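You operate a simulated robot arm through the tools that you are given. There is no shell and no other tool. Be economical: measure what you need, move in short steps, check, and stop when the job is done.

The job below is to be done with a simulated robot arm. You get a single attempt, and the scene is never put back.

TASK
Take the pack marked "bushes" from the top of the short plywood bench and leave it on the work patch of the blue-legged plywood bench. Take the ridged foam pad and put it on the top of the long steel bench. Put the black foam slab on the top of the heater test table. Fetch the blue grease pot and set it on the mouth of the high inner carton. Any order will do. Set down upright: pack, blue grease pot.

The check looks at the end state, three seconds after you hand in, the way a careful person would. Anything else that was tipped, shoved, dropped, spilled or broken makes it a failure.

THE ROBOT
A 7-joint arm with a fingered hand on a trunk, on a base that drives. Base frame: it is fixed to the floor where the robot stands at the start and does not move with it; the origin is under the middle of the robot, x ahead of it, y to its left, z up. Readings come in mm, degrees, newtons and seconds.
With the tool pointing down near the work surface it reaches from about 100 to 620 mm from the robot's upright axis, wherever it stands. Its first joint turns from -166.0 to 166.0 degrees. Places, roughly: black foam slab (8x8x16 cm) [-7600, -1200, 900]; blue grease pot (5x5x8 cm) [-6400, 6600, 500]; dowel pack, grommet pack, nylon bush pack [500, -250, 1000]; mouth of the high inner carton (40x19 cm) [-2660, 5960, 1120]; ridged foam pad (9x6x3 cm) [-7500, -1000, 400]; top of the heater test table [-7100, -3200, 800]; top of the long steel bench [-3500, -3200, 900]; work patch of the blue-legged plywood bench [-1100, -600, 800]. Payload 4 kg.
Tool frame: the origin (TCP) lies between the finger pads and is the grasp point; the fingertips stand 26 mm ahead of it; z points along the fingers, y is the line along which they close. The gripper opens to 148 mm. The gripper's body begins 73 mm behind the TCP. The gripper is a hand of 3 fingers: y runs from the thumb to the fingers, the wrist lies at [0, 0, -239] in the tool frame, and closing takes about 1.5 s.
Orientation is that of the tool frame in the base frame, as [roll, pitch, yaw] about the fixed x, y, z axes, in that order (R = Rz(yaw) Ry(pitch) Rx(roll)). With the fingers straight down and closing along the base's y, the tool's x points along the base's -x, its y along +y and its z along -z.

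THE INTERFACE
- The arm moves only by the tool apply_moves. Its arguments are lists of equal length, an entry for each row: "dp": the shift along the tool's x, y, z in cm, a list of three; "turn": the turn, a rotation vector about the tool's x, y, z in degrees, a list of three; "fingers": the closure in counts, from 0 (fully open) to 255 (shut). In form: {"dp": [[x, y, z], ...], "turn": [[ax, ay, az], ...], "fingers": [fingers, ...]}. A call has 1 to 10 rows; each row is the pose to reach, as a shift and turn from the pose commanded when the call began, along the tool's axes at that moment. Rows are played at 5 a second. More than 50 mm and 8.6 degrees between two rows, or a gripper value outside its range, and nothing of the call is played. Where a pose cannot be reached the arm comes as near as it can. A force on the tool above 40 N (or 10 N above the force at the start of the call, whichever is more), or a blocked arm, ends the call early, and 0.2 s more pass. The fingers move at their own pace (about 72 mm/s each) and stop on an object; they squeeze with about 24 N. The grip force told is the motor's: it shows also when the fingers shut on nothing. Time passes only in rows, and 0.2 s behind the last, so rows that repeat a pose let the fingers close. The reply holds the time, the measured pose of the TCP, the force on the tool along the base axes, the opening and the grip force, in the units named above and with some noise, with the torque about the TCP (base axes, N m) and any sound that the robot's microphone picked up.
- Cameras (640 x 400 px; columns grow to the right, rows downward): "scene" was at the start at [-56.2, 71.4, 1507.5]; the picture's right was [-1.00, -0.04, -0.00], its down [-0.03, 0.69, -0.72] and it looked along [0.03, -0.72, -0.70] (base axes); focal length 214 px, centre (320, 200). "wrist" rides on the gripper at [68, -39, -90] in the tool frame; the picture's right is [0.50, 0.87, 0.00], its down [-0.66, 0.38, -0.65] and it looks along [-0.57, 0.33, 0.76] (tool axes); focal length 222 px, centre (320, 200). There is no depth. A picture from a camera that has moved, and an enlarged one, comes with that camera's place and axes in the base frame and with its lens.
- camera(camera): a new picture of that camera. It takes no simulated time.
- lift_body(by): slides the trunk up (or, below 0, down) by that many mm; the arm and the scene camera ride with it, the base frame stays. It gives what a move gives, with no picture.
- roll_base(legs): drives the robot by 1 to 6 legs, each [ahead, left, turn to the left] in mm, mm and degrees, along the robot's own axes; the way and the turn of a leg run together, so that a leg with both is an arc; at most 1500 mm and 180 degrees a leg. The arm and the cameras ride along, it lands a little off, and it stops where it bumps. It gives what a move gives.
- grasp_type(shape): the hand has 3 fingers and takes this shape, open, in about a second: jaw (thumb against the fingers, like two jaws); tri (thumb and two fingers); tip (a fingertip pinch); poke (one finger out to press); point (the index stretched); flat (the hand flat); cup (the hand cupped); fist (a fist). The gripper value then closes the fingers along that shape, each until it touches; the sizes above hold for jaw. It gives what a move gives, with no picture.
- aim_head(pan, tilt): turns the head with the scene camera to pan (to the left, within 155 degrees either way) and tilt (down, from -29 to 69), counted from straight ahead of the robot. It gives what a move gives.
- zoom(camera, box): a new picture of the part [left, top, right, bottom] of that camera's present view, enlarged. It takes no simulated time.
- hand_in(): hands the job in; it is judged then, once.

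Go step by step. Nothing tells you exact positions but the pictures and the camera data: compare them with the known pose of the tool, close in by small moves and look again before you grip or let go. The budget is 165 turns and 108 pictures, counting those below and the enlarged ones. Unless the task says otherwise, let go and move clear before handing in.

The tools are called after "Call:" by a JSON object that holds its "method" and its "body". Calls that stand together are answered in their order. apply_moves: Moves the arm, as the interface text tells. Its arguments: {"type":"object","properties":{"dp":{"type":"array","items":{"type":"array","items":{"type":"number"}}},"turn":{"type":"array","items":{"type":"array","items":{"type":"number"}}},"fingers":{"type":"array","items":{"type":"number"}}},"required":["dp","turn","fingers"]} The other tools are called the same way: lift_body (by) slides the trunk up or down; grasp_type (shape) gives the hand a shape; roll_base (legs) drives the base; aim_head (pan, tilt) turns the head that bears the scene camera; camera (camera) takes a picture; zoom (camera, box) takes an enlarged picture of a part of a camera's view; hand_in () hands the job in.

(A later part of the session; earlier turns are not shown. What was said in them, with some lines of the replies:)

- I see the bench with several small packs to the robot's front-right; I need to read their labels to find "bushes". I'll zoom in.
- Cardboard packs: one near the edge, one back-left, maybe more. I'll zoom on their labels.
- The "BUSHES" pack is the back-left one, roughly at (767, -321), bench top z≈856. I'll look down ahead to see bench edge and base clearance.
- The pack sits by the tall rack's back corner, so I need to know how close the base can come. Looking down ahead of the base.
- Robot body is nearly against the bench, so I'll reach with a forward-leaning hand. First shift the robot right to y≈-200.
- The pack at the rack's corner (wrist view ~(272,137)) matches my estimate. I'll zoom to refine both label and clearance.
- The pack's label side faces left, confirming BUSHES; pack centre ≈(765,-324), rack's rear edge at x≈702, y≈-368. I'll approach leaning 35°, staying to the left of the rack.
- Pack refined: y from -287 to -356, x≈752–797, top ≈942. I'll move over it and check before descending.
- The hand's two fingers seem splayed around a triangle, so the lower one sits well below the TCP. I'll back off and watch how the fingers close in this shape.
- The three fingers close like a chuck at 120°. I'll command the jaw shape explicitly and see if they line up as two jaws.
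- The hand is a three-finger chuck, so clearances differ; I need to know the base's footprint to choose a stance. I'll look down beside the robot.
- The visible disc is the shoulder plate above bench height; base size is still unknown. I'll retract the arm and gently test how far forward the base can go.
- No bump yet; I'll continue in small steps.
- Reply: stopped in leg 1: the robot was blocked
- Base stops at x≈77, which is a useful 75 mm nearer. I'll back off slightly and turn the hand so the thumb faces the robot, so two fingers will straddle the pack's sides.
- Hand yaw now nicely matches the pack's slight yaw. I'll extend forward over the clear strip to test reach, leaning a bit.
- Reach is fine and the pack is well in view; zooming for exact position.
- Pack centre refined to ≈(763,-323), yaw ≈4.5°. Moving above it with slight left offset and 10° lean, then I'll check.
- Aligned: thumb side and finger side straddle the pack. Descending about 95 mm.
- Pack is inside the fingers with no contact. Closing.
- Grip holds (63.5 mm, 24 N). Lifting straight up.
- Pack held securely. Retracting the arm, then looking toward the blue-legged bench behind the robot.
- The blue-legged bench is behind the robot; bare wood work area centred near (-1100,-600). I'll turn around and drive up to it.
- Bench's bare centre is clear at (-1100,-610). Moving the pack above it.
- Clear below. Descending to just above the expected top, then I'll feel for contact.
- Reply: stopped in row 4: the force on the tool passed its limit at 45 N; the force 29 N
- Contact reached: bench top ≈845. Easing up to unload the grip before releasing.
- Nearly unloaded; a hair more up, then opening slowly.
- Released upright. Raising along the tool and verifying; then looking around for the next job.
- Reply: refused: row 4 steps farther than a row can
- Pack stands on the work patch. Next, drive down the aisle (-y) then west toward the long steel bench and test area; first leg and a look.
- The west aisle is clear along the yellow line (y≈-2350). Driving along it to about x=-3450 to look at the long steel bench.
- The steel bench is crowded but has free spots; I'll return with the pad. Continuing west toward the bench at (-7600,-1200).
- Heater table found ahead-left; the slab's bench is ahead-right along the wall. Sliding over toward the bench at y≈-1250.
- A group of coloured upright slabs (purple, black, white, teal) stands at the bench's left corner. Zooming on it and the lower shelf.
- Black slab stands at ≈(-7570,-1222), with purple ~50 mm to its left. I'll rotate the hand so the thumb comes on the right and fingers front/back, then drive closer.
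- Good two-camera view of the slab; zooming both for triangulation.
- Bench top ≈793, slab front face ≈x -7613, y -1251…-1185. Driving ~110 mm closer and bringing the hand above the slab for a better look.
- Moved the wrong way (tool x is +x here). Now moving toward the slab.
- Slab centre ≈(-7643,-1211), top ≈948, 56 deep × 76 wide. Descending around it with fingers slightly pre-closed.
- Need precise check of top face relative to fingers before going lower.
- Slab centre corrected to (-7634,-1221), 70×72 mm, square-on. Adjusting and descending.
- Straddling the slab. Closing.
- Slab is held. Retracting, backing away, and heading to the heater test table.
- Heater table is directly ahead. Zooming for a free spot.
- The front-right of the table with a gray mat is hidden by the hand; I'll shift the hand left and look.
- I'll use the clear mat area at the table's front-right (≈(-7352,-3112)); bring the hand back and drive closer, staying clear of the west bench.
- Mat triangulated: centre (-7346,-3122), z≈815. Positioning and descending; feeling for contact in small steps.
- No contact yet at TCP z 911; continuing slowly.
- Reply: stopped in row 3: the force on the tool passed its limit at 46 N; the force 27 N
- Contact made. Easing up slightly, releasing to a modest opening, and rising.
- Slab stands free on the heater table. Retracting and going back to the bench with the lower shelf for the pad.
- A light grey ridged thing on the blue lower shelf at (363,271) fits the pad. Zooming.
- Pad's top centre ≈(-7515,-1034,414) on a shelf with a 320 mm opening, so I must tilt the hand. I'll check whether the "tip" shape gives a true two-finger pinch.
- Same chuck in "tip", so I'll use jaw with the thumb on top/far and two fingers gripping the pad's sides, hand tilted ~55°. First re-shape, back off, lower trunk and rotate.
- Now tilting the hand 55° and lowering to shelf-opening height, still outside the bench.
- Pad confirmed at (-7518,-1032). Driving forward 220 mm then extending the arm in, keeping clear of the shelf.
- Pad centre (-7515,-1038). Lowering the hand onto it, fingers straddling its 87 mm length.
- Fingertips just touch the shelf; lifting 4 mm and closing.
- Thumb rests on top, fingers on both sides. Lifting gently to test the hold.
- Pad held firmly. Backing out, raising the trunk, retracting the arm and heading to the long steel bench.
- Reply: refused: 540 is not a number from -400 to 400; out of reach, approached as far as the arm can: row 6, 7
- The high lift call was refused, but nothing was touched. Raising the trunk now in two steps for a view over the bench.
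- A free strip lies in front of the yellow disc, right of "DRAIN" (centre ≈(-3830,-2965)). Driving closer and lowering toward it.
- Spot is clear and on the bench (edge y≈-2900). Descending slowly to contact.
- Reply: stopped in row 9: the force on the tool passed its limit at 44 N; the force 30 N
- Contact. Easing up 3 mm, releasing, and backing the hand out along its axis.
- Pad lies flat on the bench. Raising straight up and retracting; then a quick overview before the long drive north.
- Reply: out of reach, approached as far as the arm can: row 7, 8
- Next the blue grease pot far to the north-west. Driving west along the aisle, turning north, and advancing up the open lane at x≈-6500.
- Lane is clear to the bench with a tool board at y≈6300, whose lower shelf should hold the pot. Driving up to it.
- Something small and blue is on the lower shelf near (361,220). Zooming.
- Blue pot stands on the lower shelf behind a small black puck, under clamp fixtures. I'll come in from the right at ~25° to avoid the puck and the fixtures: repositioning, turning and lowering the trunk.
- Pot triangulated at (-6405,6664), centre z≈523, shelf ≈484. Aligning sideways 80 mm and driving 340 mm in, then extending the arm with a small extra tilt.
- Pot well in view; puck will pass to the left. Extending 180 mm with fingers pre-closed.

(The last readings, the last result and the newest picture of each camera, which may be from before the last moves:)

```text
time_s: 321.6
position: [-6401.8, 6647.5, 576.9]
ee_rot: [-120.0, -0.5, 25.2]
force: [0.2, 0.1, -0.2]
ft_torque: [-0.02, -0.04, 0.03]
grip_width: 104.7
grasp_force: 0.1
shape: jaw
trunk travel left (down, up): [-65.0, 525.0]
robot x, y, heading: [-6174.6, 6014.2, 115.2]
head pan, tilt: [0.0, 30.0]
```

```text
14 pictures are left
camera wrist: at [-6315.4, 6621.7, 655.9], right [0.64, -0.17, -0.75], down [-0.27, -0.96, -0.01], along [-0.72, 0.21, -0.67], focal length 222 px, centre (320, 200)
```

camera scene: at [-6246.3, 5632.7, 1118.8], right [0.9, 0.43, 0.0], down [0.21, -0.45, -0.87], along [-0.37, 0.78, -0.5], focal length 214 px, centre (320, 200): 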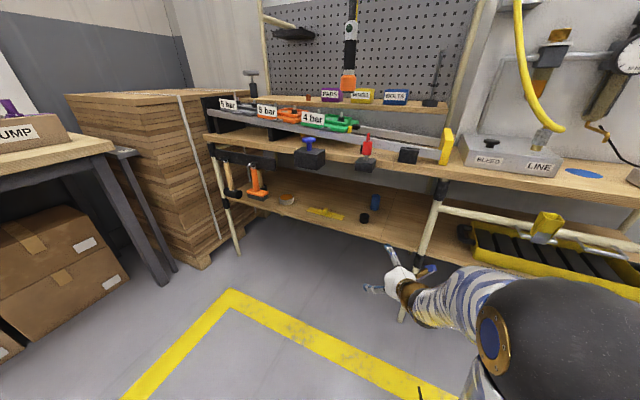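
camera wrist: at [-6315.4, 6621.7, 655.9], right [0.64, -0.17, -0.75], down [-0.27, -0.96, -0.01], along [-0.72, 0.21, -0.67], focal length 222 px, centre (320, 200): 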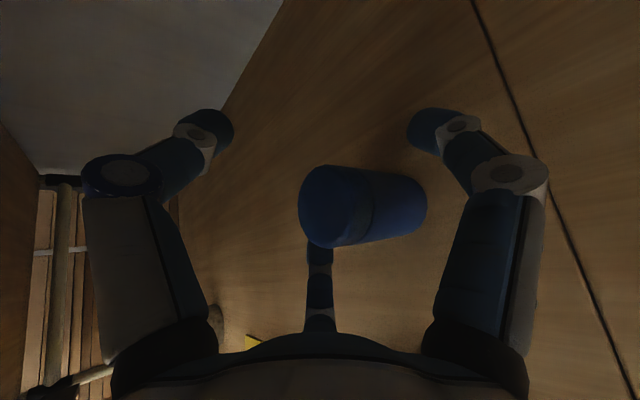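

Pot is centred in the hand at TCP. Lowering 22 mm, shifting 5 mm left, and closing.

Call:
{"method": "apply_moves", "body": {"dp": [[-0.5, 0.6, 0.3], [-0.5, 1.2, 0.6], [-0.5, 1.9, 1.0], [-0.5, 1.9, 1.0], [-0.5, 1.9, 1.0], [-0.5, 1.9, 1.0], [-0.5, 1.9, 1.0], [-0.5, 1.9, 1.0], [-0.5, 1.9, 1.0], [-0.5, 1.9, 1.0]], "turn": [[0, 0, 0], [0, 0, 0], [0, 0, 0], [0, 0, 0], [0, 0, 0], [0, 0, 0], [0, 0, 0], [0, 0, 0], [0, 0, 0], [0, 0, 0]], "fingers": [75, 75, 75, 100, 125, 150, 180, 210, 255, 255]}}

Call:
{"method": "camera", "body": {"camera": "wrist"}}

```text
time_s: 323.8
position: [-6403.7, 6645.1, 554.2]
ee_rot: [-119.8, -0.5, 25.1]
force: [-0.5, -0.2, 1.3]
ft_torque: [-0.01, 0.0, 0.0]
grip_width: 10.3
grasp_force: 24.2
shape: jaw
trunk travel left (down, up): [-65.0, 525.0]
robot x, y, heading: [-6173.7, 6017.0, 115.2]
head pan, tilt: [0.0, 30.0]
```

```text
13 pictures are left
camera wrist: at [-6319.1, 6618.1, 634.0], right [0.64, -0.17, -0.75], down [-0.27, -0.96, -0.01], along [-0.72, 0.21, -0.67], focal length 222 px, centre (320, 200)
```

wrist: 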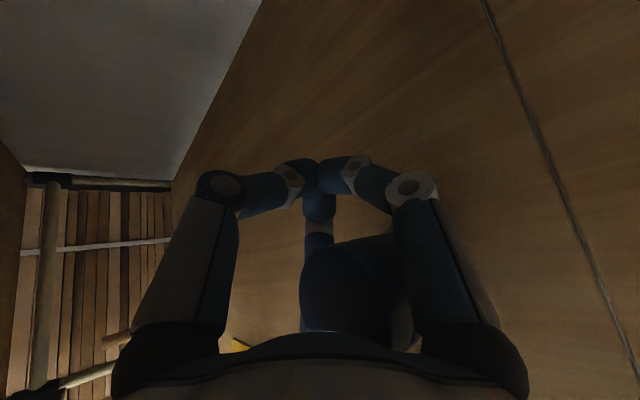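

The fingers closed to 10 mm with the pot now nearer the palm: they slipped past it. Opening again and looking.

Call:
{"method": "apply_moves", "body": {"dp": [[0, 0, 0], [0, 0, 0], [0, 0, 0], [0, 0, 0], [0, 0, 0], [0, 0, 0]], "turn": [[0, 0, 0], [0, 0, 0], [0, 0, 0], [0, 0, 0], [0, 0, 0], [0, 0, 0]], "fingers": [200, 160, 120, 90, 75, 75]}}

Call:
{"method": "camera", "body": {"camera": "wrist"}}

```text
time_s: 325.2
position: [-6404.1, 6644.4, 555.1]
ee_rot: [-119.8, -0.6, 25.2]
force: [0.1, 0.2, -0.4]
ft_torque: [0.0, -0.01, -0.01]
grip_width: 104.1
grasp_force: 0.1
shape: jaw
trunk travel left (down, up): [-65.0, 525.0]
robot x, y, heading: [-6173.0, 6016.8, 115.3]
head pan, tilt: [0.0, 30.0]
```

```text
12 pictures are left
camera wrist: at [-6319.2, 6618.2, 634.0], right [0.64, -0.17, -0.75], down [-0.27, -0.96, -0.01], along [-0.72, 0.21, -0.67], focal length 222 px, centre (320, 200)
```

wrist: 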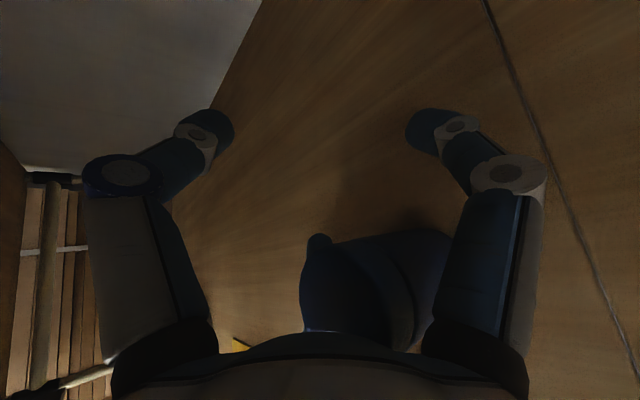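

The pot was squeezed toward the palm but still stands upright at ≈(-6387,6598). I was too high on it; backing 52 mm and going 15 mm lower, then checking.

Call:
{"method": "apply_moves", "body": {"dp": [[-0.2, 0.9, -1.5], [-0.4, 1.8, -3.0], [-0.5, 2.6, -4.5], [-0.5, 3.3, -4.1], [-0.5, 3.9, -3.75], [-0.5, 3.9, -3.75]], "turn": [[0, 0, 0], [0, 0, 0], [0, 0, 0], [0, 0, 0], [0, 0, 0], [0, 0, 0]], "fingers": [75, 75, 75, 75, 75, 75]}}

Call:
{"method": "camera", "body": {"camera": "wrist"}}

```text
time_s: 326.6
position: [-6388.2, 6592.8, 540.9]
ee_rot: [-119.7, -0.6, 25.1]
force: [1.2, -1.6, 7.9]
ft_torque: [-0.02, -0.01, 0.05]
grip_width: 102.2
grasp_force: 0.0
shape: jaw
trunk travel left (down, up): [-65.0, 525.0]
robot x, y, heading: [-6174.6, 6014.6, 115.4]
head pan, tilt: [0.0, 30.0]
```

```text
11 pictures are left
camera wrist: at [-6302.3, 6567.5, 619.5], right [0.64, -0.17, -0.75], down [-0.27, -0.96, -0.01], along [-0.72, 0.21, -0.67], focal length 222 px, centre (320, 200)
```

wrist: 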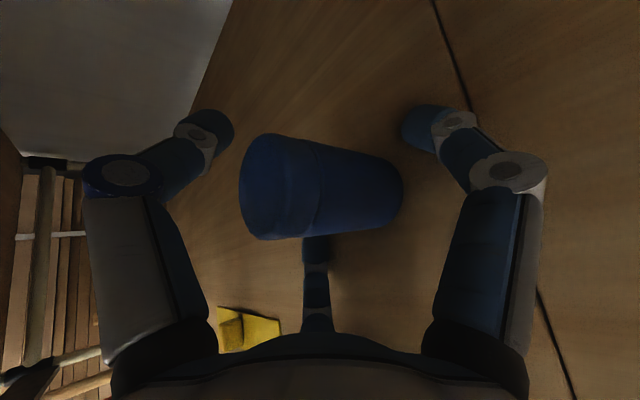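

Pot now sits right at the grasp point, low enough. Closing again.

Call:
{"method": "apply_moves", "body": {"dp": [[0.3, -0.2, -0.1], [0.3, -0.25, -0.15], [0.3, -0.25, -0.15], [0.3, -0.25, -0.15], [0.3, -0.25, -0.15], [0.3, -0.25, -0.15], [0.3, -0.25, -0.15], [0.3, -0.25, -0.15], [0.3, -0.25, -0.15]], "turn": [[0, 0, 0], [0, 0, 0], [0, 0, 0], [0, 0, 0], [0, 0, 0], [0, 0, 0], [0, 0, 0], [0, 0, 0], [0, 0, 0]], "fingers": [75, 100, 120, 140, 160, 190, 220, 255, 255]}}

Call:
{"method": "camera", "body": {"camera": "wrist"}}

```text
time_s: 328.6
position: [-6385.8, 6595.1, 543.2]
ee_rot: [-119.9, -0.5, 25.3]
force: [-0.9, 0.4, 11.6]
ft_torque: [-0.21, -0.17, -0.02]
grip_width: 55.3
grasp_force: 24.5
shape: jaw
trunk travel left (down, up): [-65.0, 525.0]
robot x, y, heading: [-6169.1, 6021.8, 115.2]
head pan, tilt: [0.0, 30.0]
```

```text
10 pictures are left
camera wrist: at [-6299.6, 6569.1, 622.7], right [0.64, -0.17, -0.75], down [-0.27, -0.96, -0.01], along [-0.72, 0.21, -0.66], focal length 222 px, centre (320, 200)
```

wrist: 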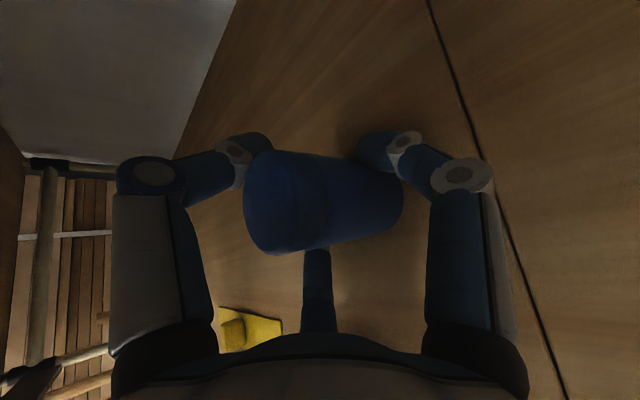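

Gripped at 55 mm with the pot essentially upright. Lifting 35 mm and checking the hold numerically, then backing out.

Call:
{"method": "apply_moves", "body": {"dp": [[0, -0.4, -0.25], [0, -1.0, -0.6], [0, -1.8, -1.0], [0, -2.6, -1.5], [0, -3.4, -2.0], [0, -3.4, -2.0]], "turn": [[0, 0, 0], [0, 0, 0], [0, 0, 0], [0, 0, 0], [0, 0, 0], [0, 0, 0]], "fingers": [255, 255, 255, 255, 255, 255]}}

Call:
{"method": "camera", "body": {"camera": "wrist"}}

```text
time_s: 330.0
position: [-6386.1, 6595.3, 580.4]
ee_rot: [-119.9, -0.7, 25.2]
force: [-0.4, 0.3, 0.8]
ft_torque: [-0.02, 0.02, -0.03]
grip_width: 34.7
grasp_force: 23.8
shape: jaw
trunk travel left (down, up): [-65.0, 525.0]
robot x, y, heading: [-6175.5, 6015.1, 115.1]
head pan, tilt: [0.0, 30.0]
```

```text
9 pictures are left
camera wrist: at [-6299.5, 6569.3, 660.5], right [0.64, -0.17, -0.75], down [-0.27, -0.96, -0.01], along [-0.72, 0.21, -0.67], focal length 222 px, centre (320, 200)
```

wrist: 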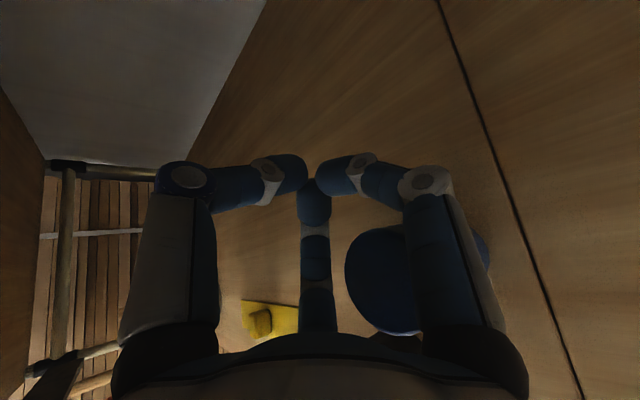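

The pot slipped out toward the palm again but still stands, at ≈(-6358,6550). The steep tilt is the problem, so I'll use the closed fingers as a low hook to draw the pot gently to the shelf's front, where a steeper-down grasp is possible.

Call:
{"method": "apply_moves", "body": {"dp": [[0.6, 0.9, -1.6], [0.6, 2.2, -0.8], [0.6, 3.4, -0.1], [0.6, 4.4, 0.4], [0.6, 5.1, -0.9], [0.6, 5.8, -2.1], [0.6, 6.5, -3.3], [0.6, 7.2, -4.5], [0.6, 7.9, -5.7], [0.6, 8.6, -6.9]], "turn": [[0, 0, 0], [0, 0, 0], [0, 0, 0], [0, 0, 0], [0, 0, 0], [0, 0, 0], [0, 0, 0], [0, 0, 0], [0, 0, 0], [0, 0, 0]], "fingers": [255, 255, 255, 255, 255, 255, 255, 255, 255, 255]}}

Call:
{"method": "camera", "body": {"camera": "wrist"}}

```text
time_s: 332.2
position: [-6338.8, 6511.6, 543.6]
ee_rot: [-119.9, -0.5, 25.2]
force: [0.1, 0.4, 0.1]
ft_torque: [0.0, 0.04, 0.0]
grip_width: 34.6
grasp_force: 23.7
shape: jaw
out of reach, approached as far as the arm can: row 10
trunk travel left (down, up): [-65.0, 525.0]
robot x, y, heading: [-6174.2, 6021.3, 115.4]
head pan, tilt: [0.0, 30.0]
```

```text
8 pictures are left
camera wrist: at [-6254.0, 6486.5, 621.8], right [0.64, -0.17, -0.75], down [-0.27, -0.96, -0.01], along [-0.72, 0.21, -0.67], focal length 222 px, centre (320, 200)
```

wrist: 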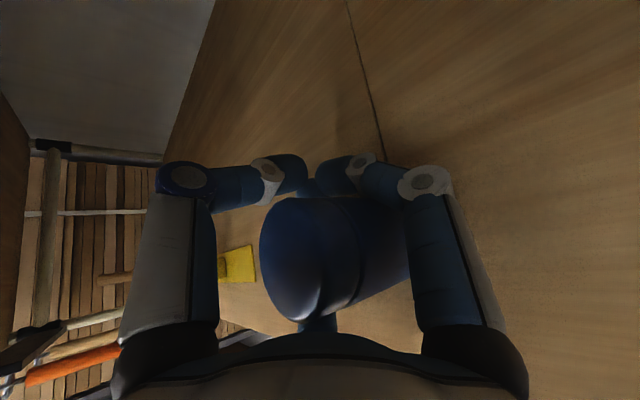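

The pot is now at ≈(-6328,6482), near the shelf front. Opening, rising clear, backing out, and reducing the tilt to 35°.

Call:
{"method": "apply_moves", "body": {"dp": [[0, 0, 0], [0, 0, 0], [0, 0, 0], [0, 0, 0], [0, -1.7, -1], [0, -3.5, -2], [0, -5.2, -3], [0, -6.9, -4], [0, -6.9, -4]], "turn": [[0, 0, 0], [0, 0, 0], [0, 0, 0], [0, 0, 0], [0, 0, 0], [0, 0, 0], [0, 0, 0], [0, 0, 0], [0, 0, 0]], "fingers": [180, 130, 75, 60, 60, 60, 60, 60, 60]}}

Call:
{"method": "roll_base", "body": {"legs": [[-180, 0, 0]]}}

Call:
{"method": "apply_moves", "body": {"dp": [[0, -0.8, 1.0], [0, -1.5, 2.0], [0, -2.5, 2.8], [0, -3.4, 3.5], [0, -3.4, 3.5]], "turn": [[-6, 0, 0], [-12, 0, 0], [-18, 0, 0], [-25, 0, 0], [-25, 0, 0]], "fingers": [60, 60, 60, 60, 60]}}

Call:
{"method": "camera", "body": {"camera": "wrist"}}

```text
time_s: 334.2
position: [-6339.9, 6511.0, 620.3]
ee_rot: [-119.8, -0.6, 25.2]
force: [1.1, 0.4, -0.5]
ft_torque: [-0.04, -0.01, 0.0]
grip_width: 112.7
grasp_force: 0.0
shape: jaw
trunk travel left (down, up): [-65.0, 525.0]
robot x, y, heading: [-6174.2, 6018.8, 115.2]
head pan, tilt: [0.0, 30.0]
```

```text
time_s: 335.7
position: [-6261.7, 6348.5, 620.0]
ee_rot: [-119.8, -0.7, 25.0]
force: [-0.2, 0.3, -0.4]
ft_torque: [0.02, 0.0, -0.02]
grip_width: 112.9
grasp_force: 0.1
shape: jaw
trunk travel left (down, up): [-65.0, 525.0]
robot x, y, heading: [-6098.3, 5856.1, 114.9]
head pan, tilt: [0.0, 30.0]
```

```text
time_s: 336.9
position: [-6281.0, 6389.9, 634.6]
ee_rot: [-144.9, -0.6, 25.1]
force: [-0.3, -0.1, -1.1]
ft_torque: [-0.05, -0.02, -0.05]
grip_width: 112.8
grasp_force: 0.0
shape: jaw
out of reach, approached as far as the arm can: row 2, 3
trunk travel left (down, up): [-65.0, 525.0]
robot x, y, heading: [-6095.6, 5854.0, 115.3]
head pan, tilt: [0.0, 30.0]
```

```text
7 pictures are left
camera wrist: at [-6212.4, 6399.0, 731.4], right [0.76, -0.43, -0.49], down [-0.31, -0.9, 0.31], along [-0.58, -0.08, -0.81], focal length 222 px, centre (320, 200)
```

wrist: 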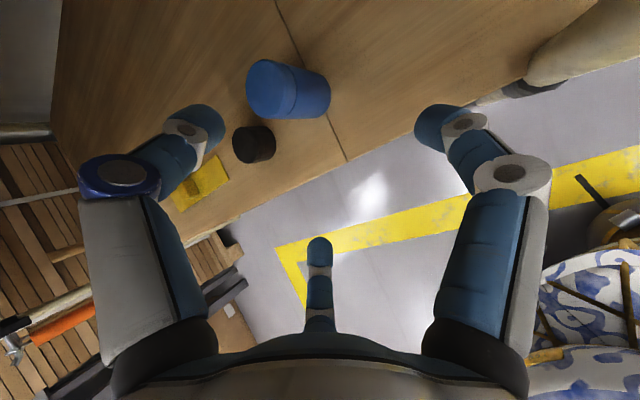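

Pot stands at ≈(-6323,6484); neighbours undisturbed. Moving in along the tool axis at 35° tilt.

Call:
{"method": "apply_moves", "body": {"dp": [[0.2, -2, 0], [0.2, -4, 0], [0.2, -4, 3], [0.2, -4, 6], [0.2, -4, 9], [0.2, -4, 11], [0.2, -4, 11]], "turn": [[0, 0, 0], [0, 0, 0], [0, 0, 0], [0, 0, 0], [0, 0, 0], [0, 0, 0], [0, 0, 0]], "fingers": [60, 60, 60, 60, 60, 60, 60]}}

Call:
{"method": "camera", "body": {"camera": "wrist"}}

```text
time_s: 338.5
position: [-6320.6, 6476.8, 567.9]
ee_rot: [-144.7, -0.6, 25.1]
force: [-0.4, 0.0, 0.0]
ft_torque: [-0.01, 0.0, 0.01]
grip_width: 113.1
grasp_force: 0.0
shape: jaw
trunk travel left (down, up): [-65.0, 525.0]
robot x, y, heading: [-6096.6, 5851.9, 115.3]
head pan, tilt: [0.0, 30.0]
```

```text
6 pictures are left
camera wrist: at [-6251.6, 6485.7, 663.1], right [0.76, -0.43, -0.49], down [-0.3, -0.9, 0.31], along [-0.58, -0.08, -0.81], focal length 222 px, centre (320, 200)
```

wrist: 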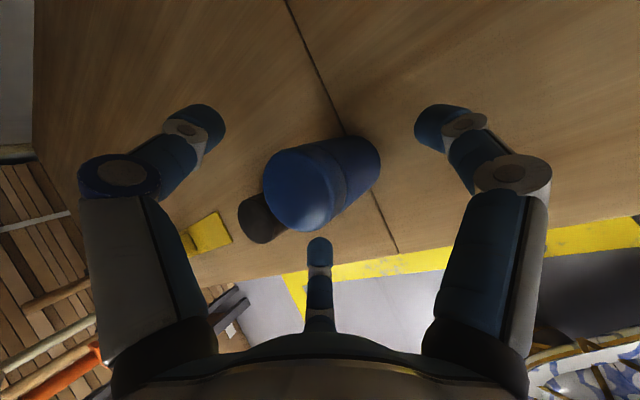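

Pot is centred: (-6324,6486). Final 21 mm along the axis, then closing.

Call:
{"method": "apply_moves", "body": {"dp": [[0, 0, 1], [0, 0, 2.1], [0, 0, 2.1], [0, 0, 2.1], [0, 0, 2.1], [0, 0, 2.1], [0, 0, 2.1], [0, 0, 2.1], [0, 0, 2.1], [0, 0, 2.1]], "turn": [[0, 0, 0], [0, 0, 0], [0, 0, 0], [0, 0, 0], [0, 0, 0], [0, 0, 0], [0, 0, 0], [0, 0, 0], [0, 0, 0], [0, 0, 0]], "fingers": [60, 60, 90, 115, 140, 160, 190, 230, 255, 255]}}

Call:
{"method": "apply_moves", "body": {"dp": [[0, -0.3, -0.4], [0, -0.9, -1.2], [0, -1.7, -2.5], [0, -2.3, -3.3], [0, -2.3, -3.3]], "turn": [[0, 0, 0], [0, 0, 0], [0, 0, 0], [0, 0, 0], [0, 0, 0]], "fingers": [255, 255, 255, 255, 255]}}

```text
time_s: 340.7
position: [-6325.2, 6489.4, 549.4]
ee_rot: [-144.8, -0.6, 25.1]
force: [0.4, 0.1, 3.1]
ft_torque: [-0.04, -0.01, -0.01]
grip_width: 40.5
grasp_force: 24.0
shape: jaw
trunk travel left (down, up): [-65.0, 525.0]
robot x, y, heading: [-6094.7, 5853.8, 115.4]
head pan, tilt: [0.0, 30.0]
```

```text
time_s: 341.9
position: [-6324.4, 6489.0, 589.1]
ee_rot: [-144.8, -0.7, 25.1]
force: [0.1, 0.3, -0.8]
ft_torque: [0.0, 0.01, 0.02]
grip_width: 40.5
grasp_force: 24.1
shape: jaw
trunk travel left (down, up): [-65.0, 525.0]
robot x, y, heading: [-6094.5, 5855.5, 115.2]
head pan, tilt: [0.0, 30.0]
```

Grip width stayed 40.5 mm through the lift; confirming visually.

Call:
{"method": "camera", "body": {"camera": "wrist"}}

```text
5 pictures are left
camera wrist: at [-6257.0, 6498.1, 686.2], right [0.76, -0.43, -0.49], down [-0.3, -0.9, 0.31], along [-0.58, -0.08, -0.81], focal length 222 px, centre (320, 200)
```

wrist: 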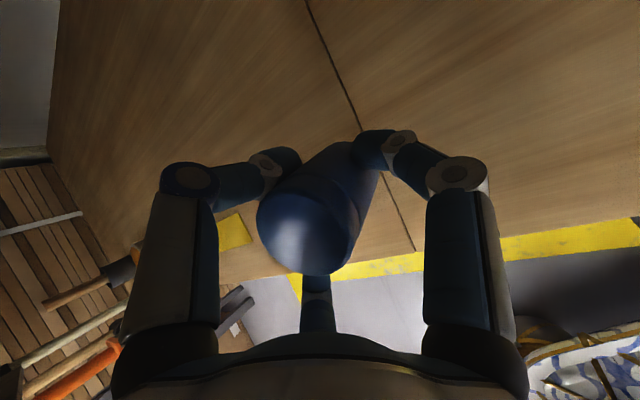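

The pot is held, though leaning back ~15° in the hand (I'll correct at placing). Backing out, raising the trunk and looking east toward the carton to plan the route.

Call:
{"method": "roll_base", "body": {"legs": [[-350, 0, 0]]}}

Call:
{"method": "lift_body", "body": {"by": 400}}

Call:
{"method": "lift_body", "body": {"by": 120}}

Call:
{"method": "aim_head", "body": {"pan": -112, "tilt": 14}}

Call:
{"method": "camera", "body": {"camera": "scene"}}

```text
time_s: 344.1
position: [-6178.5, 6181.8, 589.2]
ee_rot: [-144.8, -0.7, 24.8]
force: [0.2, -0.7, -1.3]
ft_torque: [-0.02, 0.01, -0.06]
grip_width: 40.6
grasp_force: 23.5
shape: jaw
trunk travel left (down, up): [-65.0, 525.0]
robot x, y, heading: [-5951.1, 5549.2, 114.9]
head pan, tilt: [0.0, 30.0]
```

```text
time_s: 347.9
position: [-6178.9, 6182.4, 988.1]
ee_rot: [-144.8, -0.6, 24.9]
force: [0.3, 0.2, -1.2]
ft_torque: [-0.02, 0.0, -0.02]
grip_width: 40.4
grasp_force: 23.7
shape: jaw
trunk travel left (down, up): [-465.0, 125.0]
robot x, y, heading: [-5954.7, 5543.2, 115.1]
head pan, tilt: [0.0, 30.0]
```

```text
time_s: 349.4
position: [-6179.1, 6182.9, 1107.5]
ee_rot: [-145.0, -0.6, 24.9]
force: [0.1, 0.4, -0.8]
ft_torque: [0.0, 0.03, 0.01]
grip_width: 40.5
grasp_force: 24.1
shape: jaw
trunk travel left (down, up): [-585.0, 5.0]
robot x, y, heading: [-5954.9, 5547.7, 114.7]
head pan, tilt: [0.0, 30.0]
```

```text
time_s: 351.4
position: [-6179.6, 6182.1, 1109.0]
ee_rot: [-144.9, -0.6, 24.9]
force: [0.9, 0.2, -1.6]
ft_torque: [0.01, -0.01, -0.02]
grip_width: 40.4
grasp_force: 23.9
shape: jaw
trunk travel left (down, up): [-585.0, 5.0]
robot x, y, heading: [-5955.8, 5542.8, 114.9]
head pan, tilt: [-112.0, 14.0]
```

```text
4 pictures are left
camera scene: at [-5971.0, 5435.1, 1664.6], right [0.05, -1.0, 0.0], down [-0.24, -0.01, -0.97], along [0.97, 0.05, -0.24], focal length 214 px, centre (320, 200)
```

scene: 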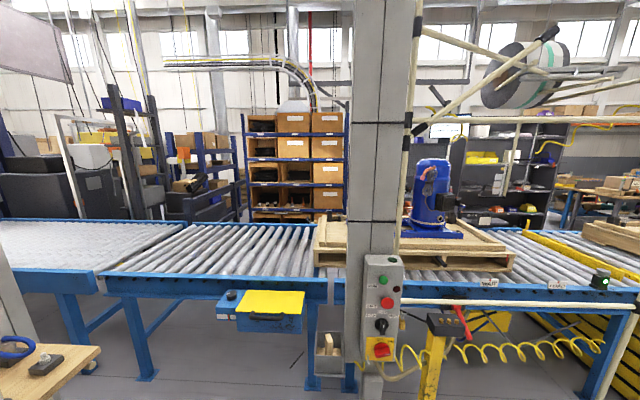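

The carton rack (openings facing west, z≈1120 middle column) stands east of the conveyor; the conveyor blocks the way, so I must go round via the south aisle and the east corridor. Retracting the arm a little and driving the first stretch.

Call:
{"method": "apply_moves", "body": {"dp": [[0, 3.2, -2.3], [0, 6.5, -4.6], [0, 9.8, -6.9], [0, 13, -9.2], [0, 16, -11.5], [0, 16, -11.5]], "turn": [[0, 0, 0], [0, 0, 0], [0, 0, 0], [0, 0, 0], [0, 0, 0], [0, 0, 0]], "fingers": [255, 255, 255, 255, 255, 255]}}

Call:
{"method": "roll_base", "body": {"legs": [[0, 0, 155], [0, -520, 0], [1500, 0, 0], [1500, 0, 0], [1500, 0, 0]]}}

```text
time_s: 352.8
position: [-6095.0, 6003.1, 1110.8]
ee_rot: [-144.7, -0.5, 24.9]
force: [0.2, -0.3, -1.6]
ft_torque: [-0.03, 0.03, -0.02]
grip_width: 40.2
grasp_force: 24.1
shape: jaw
trunk travel left (down, up): [-585.0, 5.0]
robot x, y, heading: [-5952.9, 5547.9, 115.1]
head pan, tilt: [-112.0, 14.0]
```

```text
time_s: 383.3
position: [-6473.1, 571.7, 1110.6]
ee_rot: [-144.9, -0.5, -179.1]
force: [0.3, 0.1, -1.9]
ft_torque: [0.0, -0.01, 0.03]
grip_width: 40.1
grasp_force: 24.3
shape: jaw
trunk travel left (down, up): [-585.0, 5.0]
robot x, y, heading: [-6420.0, 1047.5, -89.2]
head pan, tilt: [-112.0, 14.0]
```

Continuing south and turning east.

Call:
{"method": "roll_base", "body": {"legs": [[0, 0, -0.8], [1500, 0, 0], [1500, 0, 0], [300, 0, 0], [0, 0, 90], [1500, 0, 0]]}}

```text
time_s: 410.4
position: [-4477.7, -2322.9, 1110.6]
ee_rot: [-145.0, -0.6, -89.4]
force: [-0.1, 0.8, -0.7]
ft_torque: [0.01, 0.0, 0.02]
grip_width: 39.6
grasp_force: 24.7
shape: jaw
trunk travel left (down, up): [-585.0, 5.0]
robot x, y, heading: [-4950.6, -2269.4, 0.5]
head pan, tilt: [-112.0, 14.0]
```

Continuing east to the corridor, then north.

Call:
{"method": "roll_base", "body": {"legs": [[0, 0, -0.5], [1500, 0, 0], [1500, 0, 0], [1400, 0, 0], [0, 0, 90], [700, 0, 0]]}}

```text
time_s: 439.3
position: [-464.3, -1125.2, 1111.2]
ee_rot: [-144.9, -0.6, 0.4]
force: [-0.3, 0.3, -1.0]
ft_torque: [0.0, 0.0, 0.01]
grip_width: 39.8
grasp_force: 24.3
shape: jaw
trunk travel left (down, up): [-585.0, 5.0]
robot x, y, heading: [-526.4, -1605.5, 90.1]
head pan, tilt: [-112.0, 14.0]
```

Driving north up the corridor past the blue bench, then looking north-west.

Call:
{"method": "roll_base", "body": {"legs": [[1500, 0, 0], [1450, 0, 0]]}}

Call:
{"method": "aim_head", "body": {"pan": 65, "tilt": 20}}

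Call:
{"method": "camera", "body": {"camera": "scene"}}

```text
time_s: 453.6
position: [-431.2, 1842.9, 1110.4]
ee_rot: [-144.9, -0.6, 0.0]
force: [0.4, -0.6, -1.1]
ft_torque: [0.0, 0.01, 0.01]
grip_width: 39.6
grasp_force: 24.2
shape: jaw
trunk travel left (down, up): [-585.0, 5.0]
robot x, y, heading: [-496.1, 1364.5, 89.9]
head pan, tilt: [-112.0, 14.0]
```

```text
time_s: 456.2
position: [-429.9, 1843.7, 1111.9]
ee_rot: [-144.9, -0.6, -0.1]
force: [-0.4, 0.3, -1.4]
ft_torque: [-0.01, 0.0, 0.0]
grip_width: 39.8
grasp_force: 24.1
shape: jaw
trunk travel left (down, up): [-585.0, 5.0]
robot x, y, heading: [-494.2, 1366.4, 89.7]
head pan, tilt: [65.0, 20.0]
```

```text
3 pictures are left
camera scene: at [-728.1, 1350.7, 1654.8], right [0.43, 0.91, 0.0], down [0.31, -0.15, -0.94], along [-0.85, 0.4, -0.34], focal length 214 px, centre (320, 200)
```

scene: 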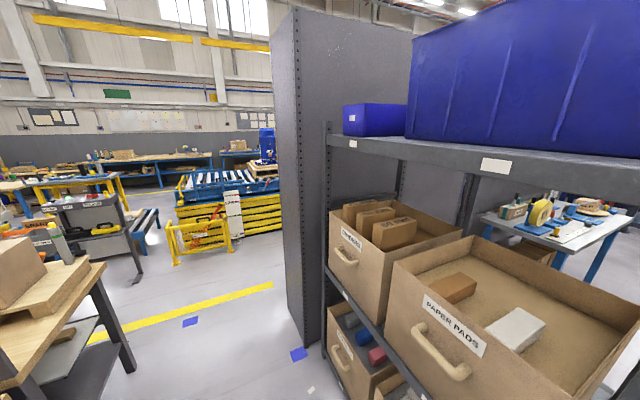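

The way west is open along y≈1150 and a yellow-lined aisle runs north at x≈-2650. Driving there and looking north.

Call:
{"method": "roll_base", "body": {"legs": [[-216, 0, 0], [0, 0, 90], [1500, 0, 0], [750, 0, 0], [0, 0, -90], [1500, 0, 0]]}}

Call:
{"method": "aim_head", "body": {"pan": 0, "tilt": 14}}

Call:
{"method": "camera", "body": {"camera": "scene"}}

```text
time_s: 483.4
position: [-2780.8, 3035.3, 1109.5]
ee_rot: [-144.9, -0.4, 3.1]
force: [-1.0, -0.4, -2.0]
ft_torque: [0.0, -0.03, -0.06]
grip_width: 39.4
grasp_force: 24.2
shape: jaw
trunk travel left (down, up): [-585.0, 5.0]
robot x, y, heading: [-2818.2, 2560.2, 93.0]
head pan, tilt: [65.0, 20.0]
```

```text
time_s: 484.8
position: [-2780.5, 3034.8, 1111.0]
ee_rot: [-144.7, -0.5, 3.1]
force: [0.4, 0.2, -1.7]
ft_torque: [-0.02, 0.0, 0.0]
grip_width: 39.3
grasp_force: 23.7
shape: jaw
trunk travel left (down, up): [-585.0, 5.0]
robot x, y, heading: [-2818.4, 2557.4, 93.3]
head pan, tilt: [0.0, 14.0]
```

```text
2 pictures are left
camera scene: at [-2969.0, 2585.2, 1664.6], right [1.0, 0.05, 0.0], down [0.01, -0.24, -0.97], along [-0.05, 0.97, -0.24], focal length 214 px, centre (320, 200)
```

scene: 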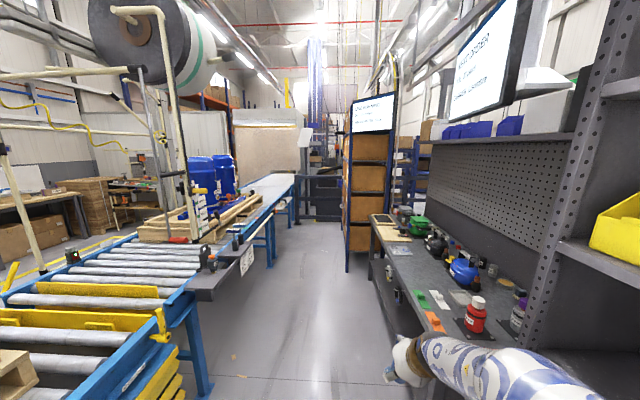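

The aisle runs between the conveyor (x≈-3750) and a grey bench (x≈-2740); the carton rack's west face is at x≈-2690. Shifting left, driving to y≈6020, and turning east to face the cartons.

Call:
{"method": "roll_base", "body": {"legs": [[0, 0, -3.2], [0, 570, 0], [1500, 0, 0], [1500, 0, 0], [460, 0, 0]]}}

```text
time_s: 504.8
position: [-3242.6, 6485.5, 1111.0]
ee_rot: [-145.0, -0.5, -1.5]
force: [0.2, -0.1, -2.2]
ft_torque: [-0.03, -0.02, 0.01]
grip_width: 39.1
grasp_force: 24.3
shape: jaw
trunk travel left (down, up): [-585.0, 5.0]
robot x, y, heading: [-3318.8, 6013.2, 88.5]
head pan, tilt: [0.0, 14.0]
```

Call:
{"method": "roll_base", "body": {"legs": [[0, 60, 0], [0, 0, -88.5]]}}

Call:
{"method": "aim_head", "body": {"pan": -8, "tilt": 32}}

Call:
{"method": "camera", "body": {"camera": "scene"}}

```text
time_s: 509.6
position: [-2905.1, 5949.5, 1112.0]
ee_rot: [-144.8, -0.5, -90.2]
force: [0.6, 0.2, -1.8]
ft_torque: [0.02, -0.02, 0.01]
grip_width: 39.3
grasp_force: 23.8
shape: jaw
trunk travel left (down, up): [-585.0, 5.0]
robot x, y, heading: [-3378.3, 6016.0, 0.0]
head pan, tilt: [0.0, 14.0]
```

```text
time_s: 510.4
position: [-2905.0, 5950.4, 1110.2]
ee_rot: [-144.7, -0.6, -90.1]
force: [0.5, -0.2, -1.6]
ft_torque: [0.02, 0.01, 0.0]
grip_width: 39.3
grasp_force: 23.7
shape: jaw
trunk travel left (down, up): [-585.0, 5.0]
robot x, y, heading: [-3373.9, 6010.9, 0.2]
head pan, tilt: [-8.0, 32.0]
```

```text
1 pictures are left
camera scene: at [-3349.1, 6155.4, 1635.7], right [-0.14, -0.99, 0.0], down [-0.52, 0.08, -0.85], along [0.84, -0.12, -0.53], focal length 214 px, centre (320, 200)
```

scene: 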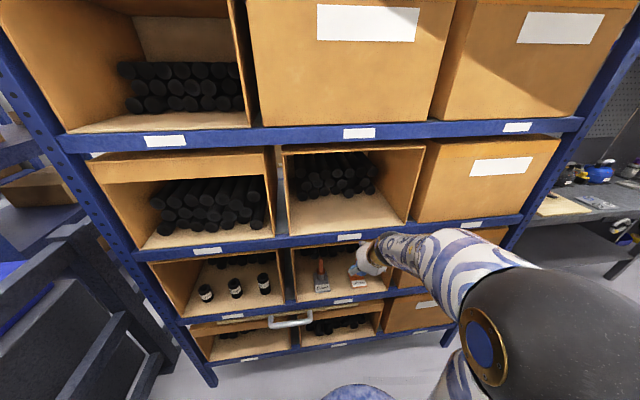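

The target is the middle open carton: bare floor strip in front of the rods, centre ≈(-2660,5960,1120), opening ~320 mm high. I'll raise the hand, ease the tilt to 29°, and drive in about 200 mm.

Call:
{"method": "apply_moves", "body": {"dp": [[0, -1.8, -2.6], [0, -3.6, -5.1], [0, -5.4, -7.7], [0, -5.4, -7.7]], "turn": [[-2, 0, 0], [-4, 0, 0], [-6, 0, 0], [-6, 0, 0]], "fingers": [255, 255, 255, 255]}}

Call:
{"method": "roll_base", "body": {"legs": [[203, 0, 0]]}}

```text
time_s: 511.4
position: [-2904.7, 5953.2, 1204.5]
ee_rot: [-150.9, -0.6, -90.2]
force: [-0.2, -0.2, -1.6]
ft_torque: [-0.03, 0.01, 0.03]
grip_width: 39.1
grasp_force: 24.6
shape: jaw
trunk travel left (down, up): [-585.0, 5.0]
robot x, y, heading: [-3376.0, 6014.6, -0.4]
head pan, tilt: [-8.0, 32.0]
```

```text
time_s: 513.0
position: [-2701.0, 5951.9, 1204.8]
ee_rot: [-150.8, -0.6, -90.2]
force: [-0.3, 0.3, -2.4]
ft_torque: [0.0, -0.01, 0.03]
grip_width: 39.0
grasp_force: 24.1
shape: jaw
trunk travel left (down, up): [-585.0, 5.0]
robot x, y, heading: [-3175.9, 6014.9, -0.3]
head pan, tilt: [-8.0, 32.0]
```

In position above the carton floor. Descending in small steps to feel contact.

Call:
{"method": "apply_moves", "body": {"dp": [[0, -0.87, 0.49], [0, -0.67, 0.84], [0, -0.48, 1.19], [0, -0.28, 1.54], [0, -0.09, 1.89], [0, 0.11, 2.24], [0, 0.3, 2.58], [0, 0.5, 2.93], [0, 0.69, 3.28], [0, 0.89, 3.63]], "turn": [[0, 0, 0], [0, 0, 0], [0, 0, 0], [0, 0, 0], [0, 0, 0], [0, 0, 0], [0, 0, 0], [0, 0, 0], [0, 0, 0], [0, 0, 0]], "fingers": [255, 255, 255, 255, 255, 255, 255, 255, 255, 255]}}

```text
time_s: 515.2
position: [-2691.3, 5952.6, 1171.4]
ee_rot: [-150.5, -0.8, -90.1]
force: [4.8, 1.3, 25.5]
ft_torque: [-0.03, 0.33, 0.02]
grip_width: 42.1
grasp_force: 24.0
shape: jaw
trunk travel left (down, up): [-585.0, 5.0]
robot x, y, heading: [-3171.9, 6012.4, -0.3]
head pan, tilt: [-8.0, 32.0]
```

Contact at the expected height. Using the last picture to check the pot's attitude before release.

Call:
{"method": "camera", "body": {"camera": "wrist"}}

```text
0 pictures are left
camera wrist: at [-2702.3, 5884.7, 1269.7], right [-0.76, -0.5, -0.42], down [-0.65, 0.66, 0.38], along [0.09, 0.56, -0.83], focal length 222 px, centre (320, 200)
```

wrist: 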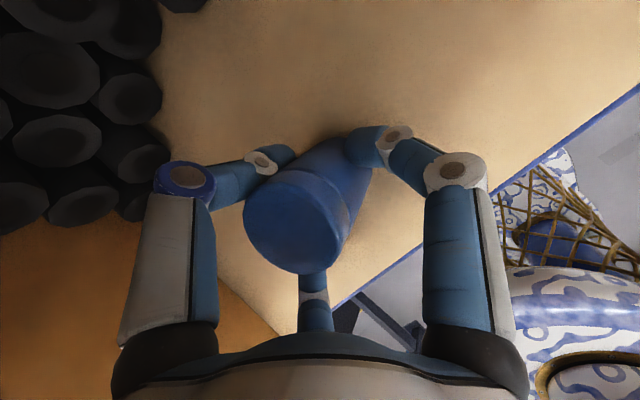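

The pot is upright on the carton floor, ~47 mm inside the lip. Easing off, opening slowly, and withdrawing along the tool axis.

Call:
{"method": "apply_moves", "body": {"dp": [[0, -0.05, -0.1], [0, -0.05, -0.1], [0, -0.05, -0.1], [0, -0.05, -0.1], [0, -0.05, -0.1], [0, -0.05, -0.1], [0, -0.05, -0.1], [0, -0.05, -0.1]], "turn": [[0, 0, 0], [0, 0, 0], [0, 0, 0], [0, 0, 0], [0, 0, 0], [0, 0, 0], [0, 0, 0], [0, 0, 0]], "fingers": [255, 185, 165, 145, 120, 90, 65, 60]}}

Call:
{"method": "apply_moves", "body": {"dp": [[0, 0, -0.5], [0, 0, -1.5], [0, 0, -3], [0, 0, -4.5], [0, 0, -6], [0, 0, -7.5], [0, 0, -7.5]], "turn": [[0, 0, 0], [0, 0, 0], [0, 0, 0], [0, 0, 0], [0, 0, 0], [0, 0, 0], [0, 0, 0]], "fingers": [60, 60, 60, 60, 60, 60, 60]}}

```text
time_s: 517.0
position: [-2691.2, 5951.7, 1170.3]
ee_rot: [-150.8, -0.6, -90.1]
force: [0.4, 0.4, 0.5]
ft_torque: [0.04, 0.0, -0.02]
grip_width: 112.9
grasp_force: 0.0
shape: jaw
trunk travel left (down, up): [-585.0, 5.0]
robot x, y, heading: [-3175.6, 6012.9, -0.2]
head pan, tilt: [-8.0, 32.0]
```

```text
time_s: 518.6
position: [-2730.0, 5952.5, 1235.9]
ee_rot: [-150.8, -0.6, -90.2]
force: [-0.6, -0.6, 0.5]
ft_torque: [0.01, 0.0, -0.02]
grip_width: 113.2
grasp_force: 0.1
shape: jaw
trunk travel left (down, up): [-585.0, 5.0]
robot x, y, heading: [-3178.8, 6012.1, -0.2]
head pan, tilt: [-8.0, 32.0]
```

No contact on withdrawal. Backing the base away clear of the rack.

Call:
{"method": "roll_base", "body": {"legs": [[-200, 0, 0]]}}

```text
time_s: 520.1
position: [-2928.8, 5953.1, 1234.7]
ee_rot: [-150.8, -0.7, -90.2]
force: [-0.6, 0.4, 0.2]
ft_torque: [-0.01, 0.02, 0.01]
grip_width: 112.8
grasp_force: 0.1
shape: jaw
trunk travel left (down, up): [-585.0, 5.0]
robot x, y, heading: [-3376.7, 6015.8, -0.2]
head pan, tilt: [-8.0, 32.0]
```

All four items are placed, the hand is empty and clear of the rack. Handing in.

Call:
{"method": "hand_in", "body": {}}

```text
The job is handed in.
```

I placed all four items and handed the job in. I had no pictures left to check the grease pot after letting go of it.

- **Bushes pack:** standing upright on the work patch of the blue-legged bench.
- **Ridged foam pad:** lying flat near the front edge of the long steel bench.
- **Black foam slab:** standing on the flat grey mat at the front-right of the heater test table. The mat was the only space clear enough for it.
- **Blue grease pot:** in the mouth of the middle carton, on its floor about 47 mm inside the front lip. It was upright just before release, and the hand came away without touching it. On the shelf it slipped out of the grip twice and I slid it forward to get a better hold, but it never tipped over.

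Apart from one light bump of the base against the short plywood bench, I saw no sign of touching or moving anything else.
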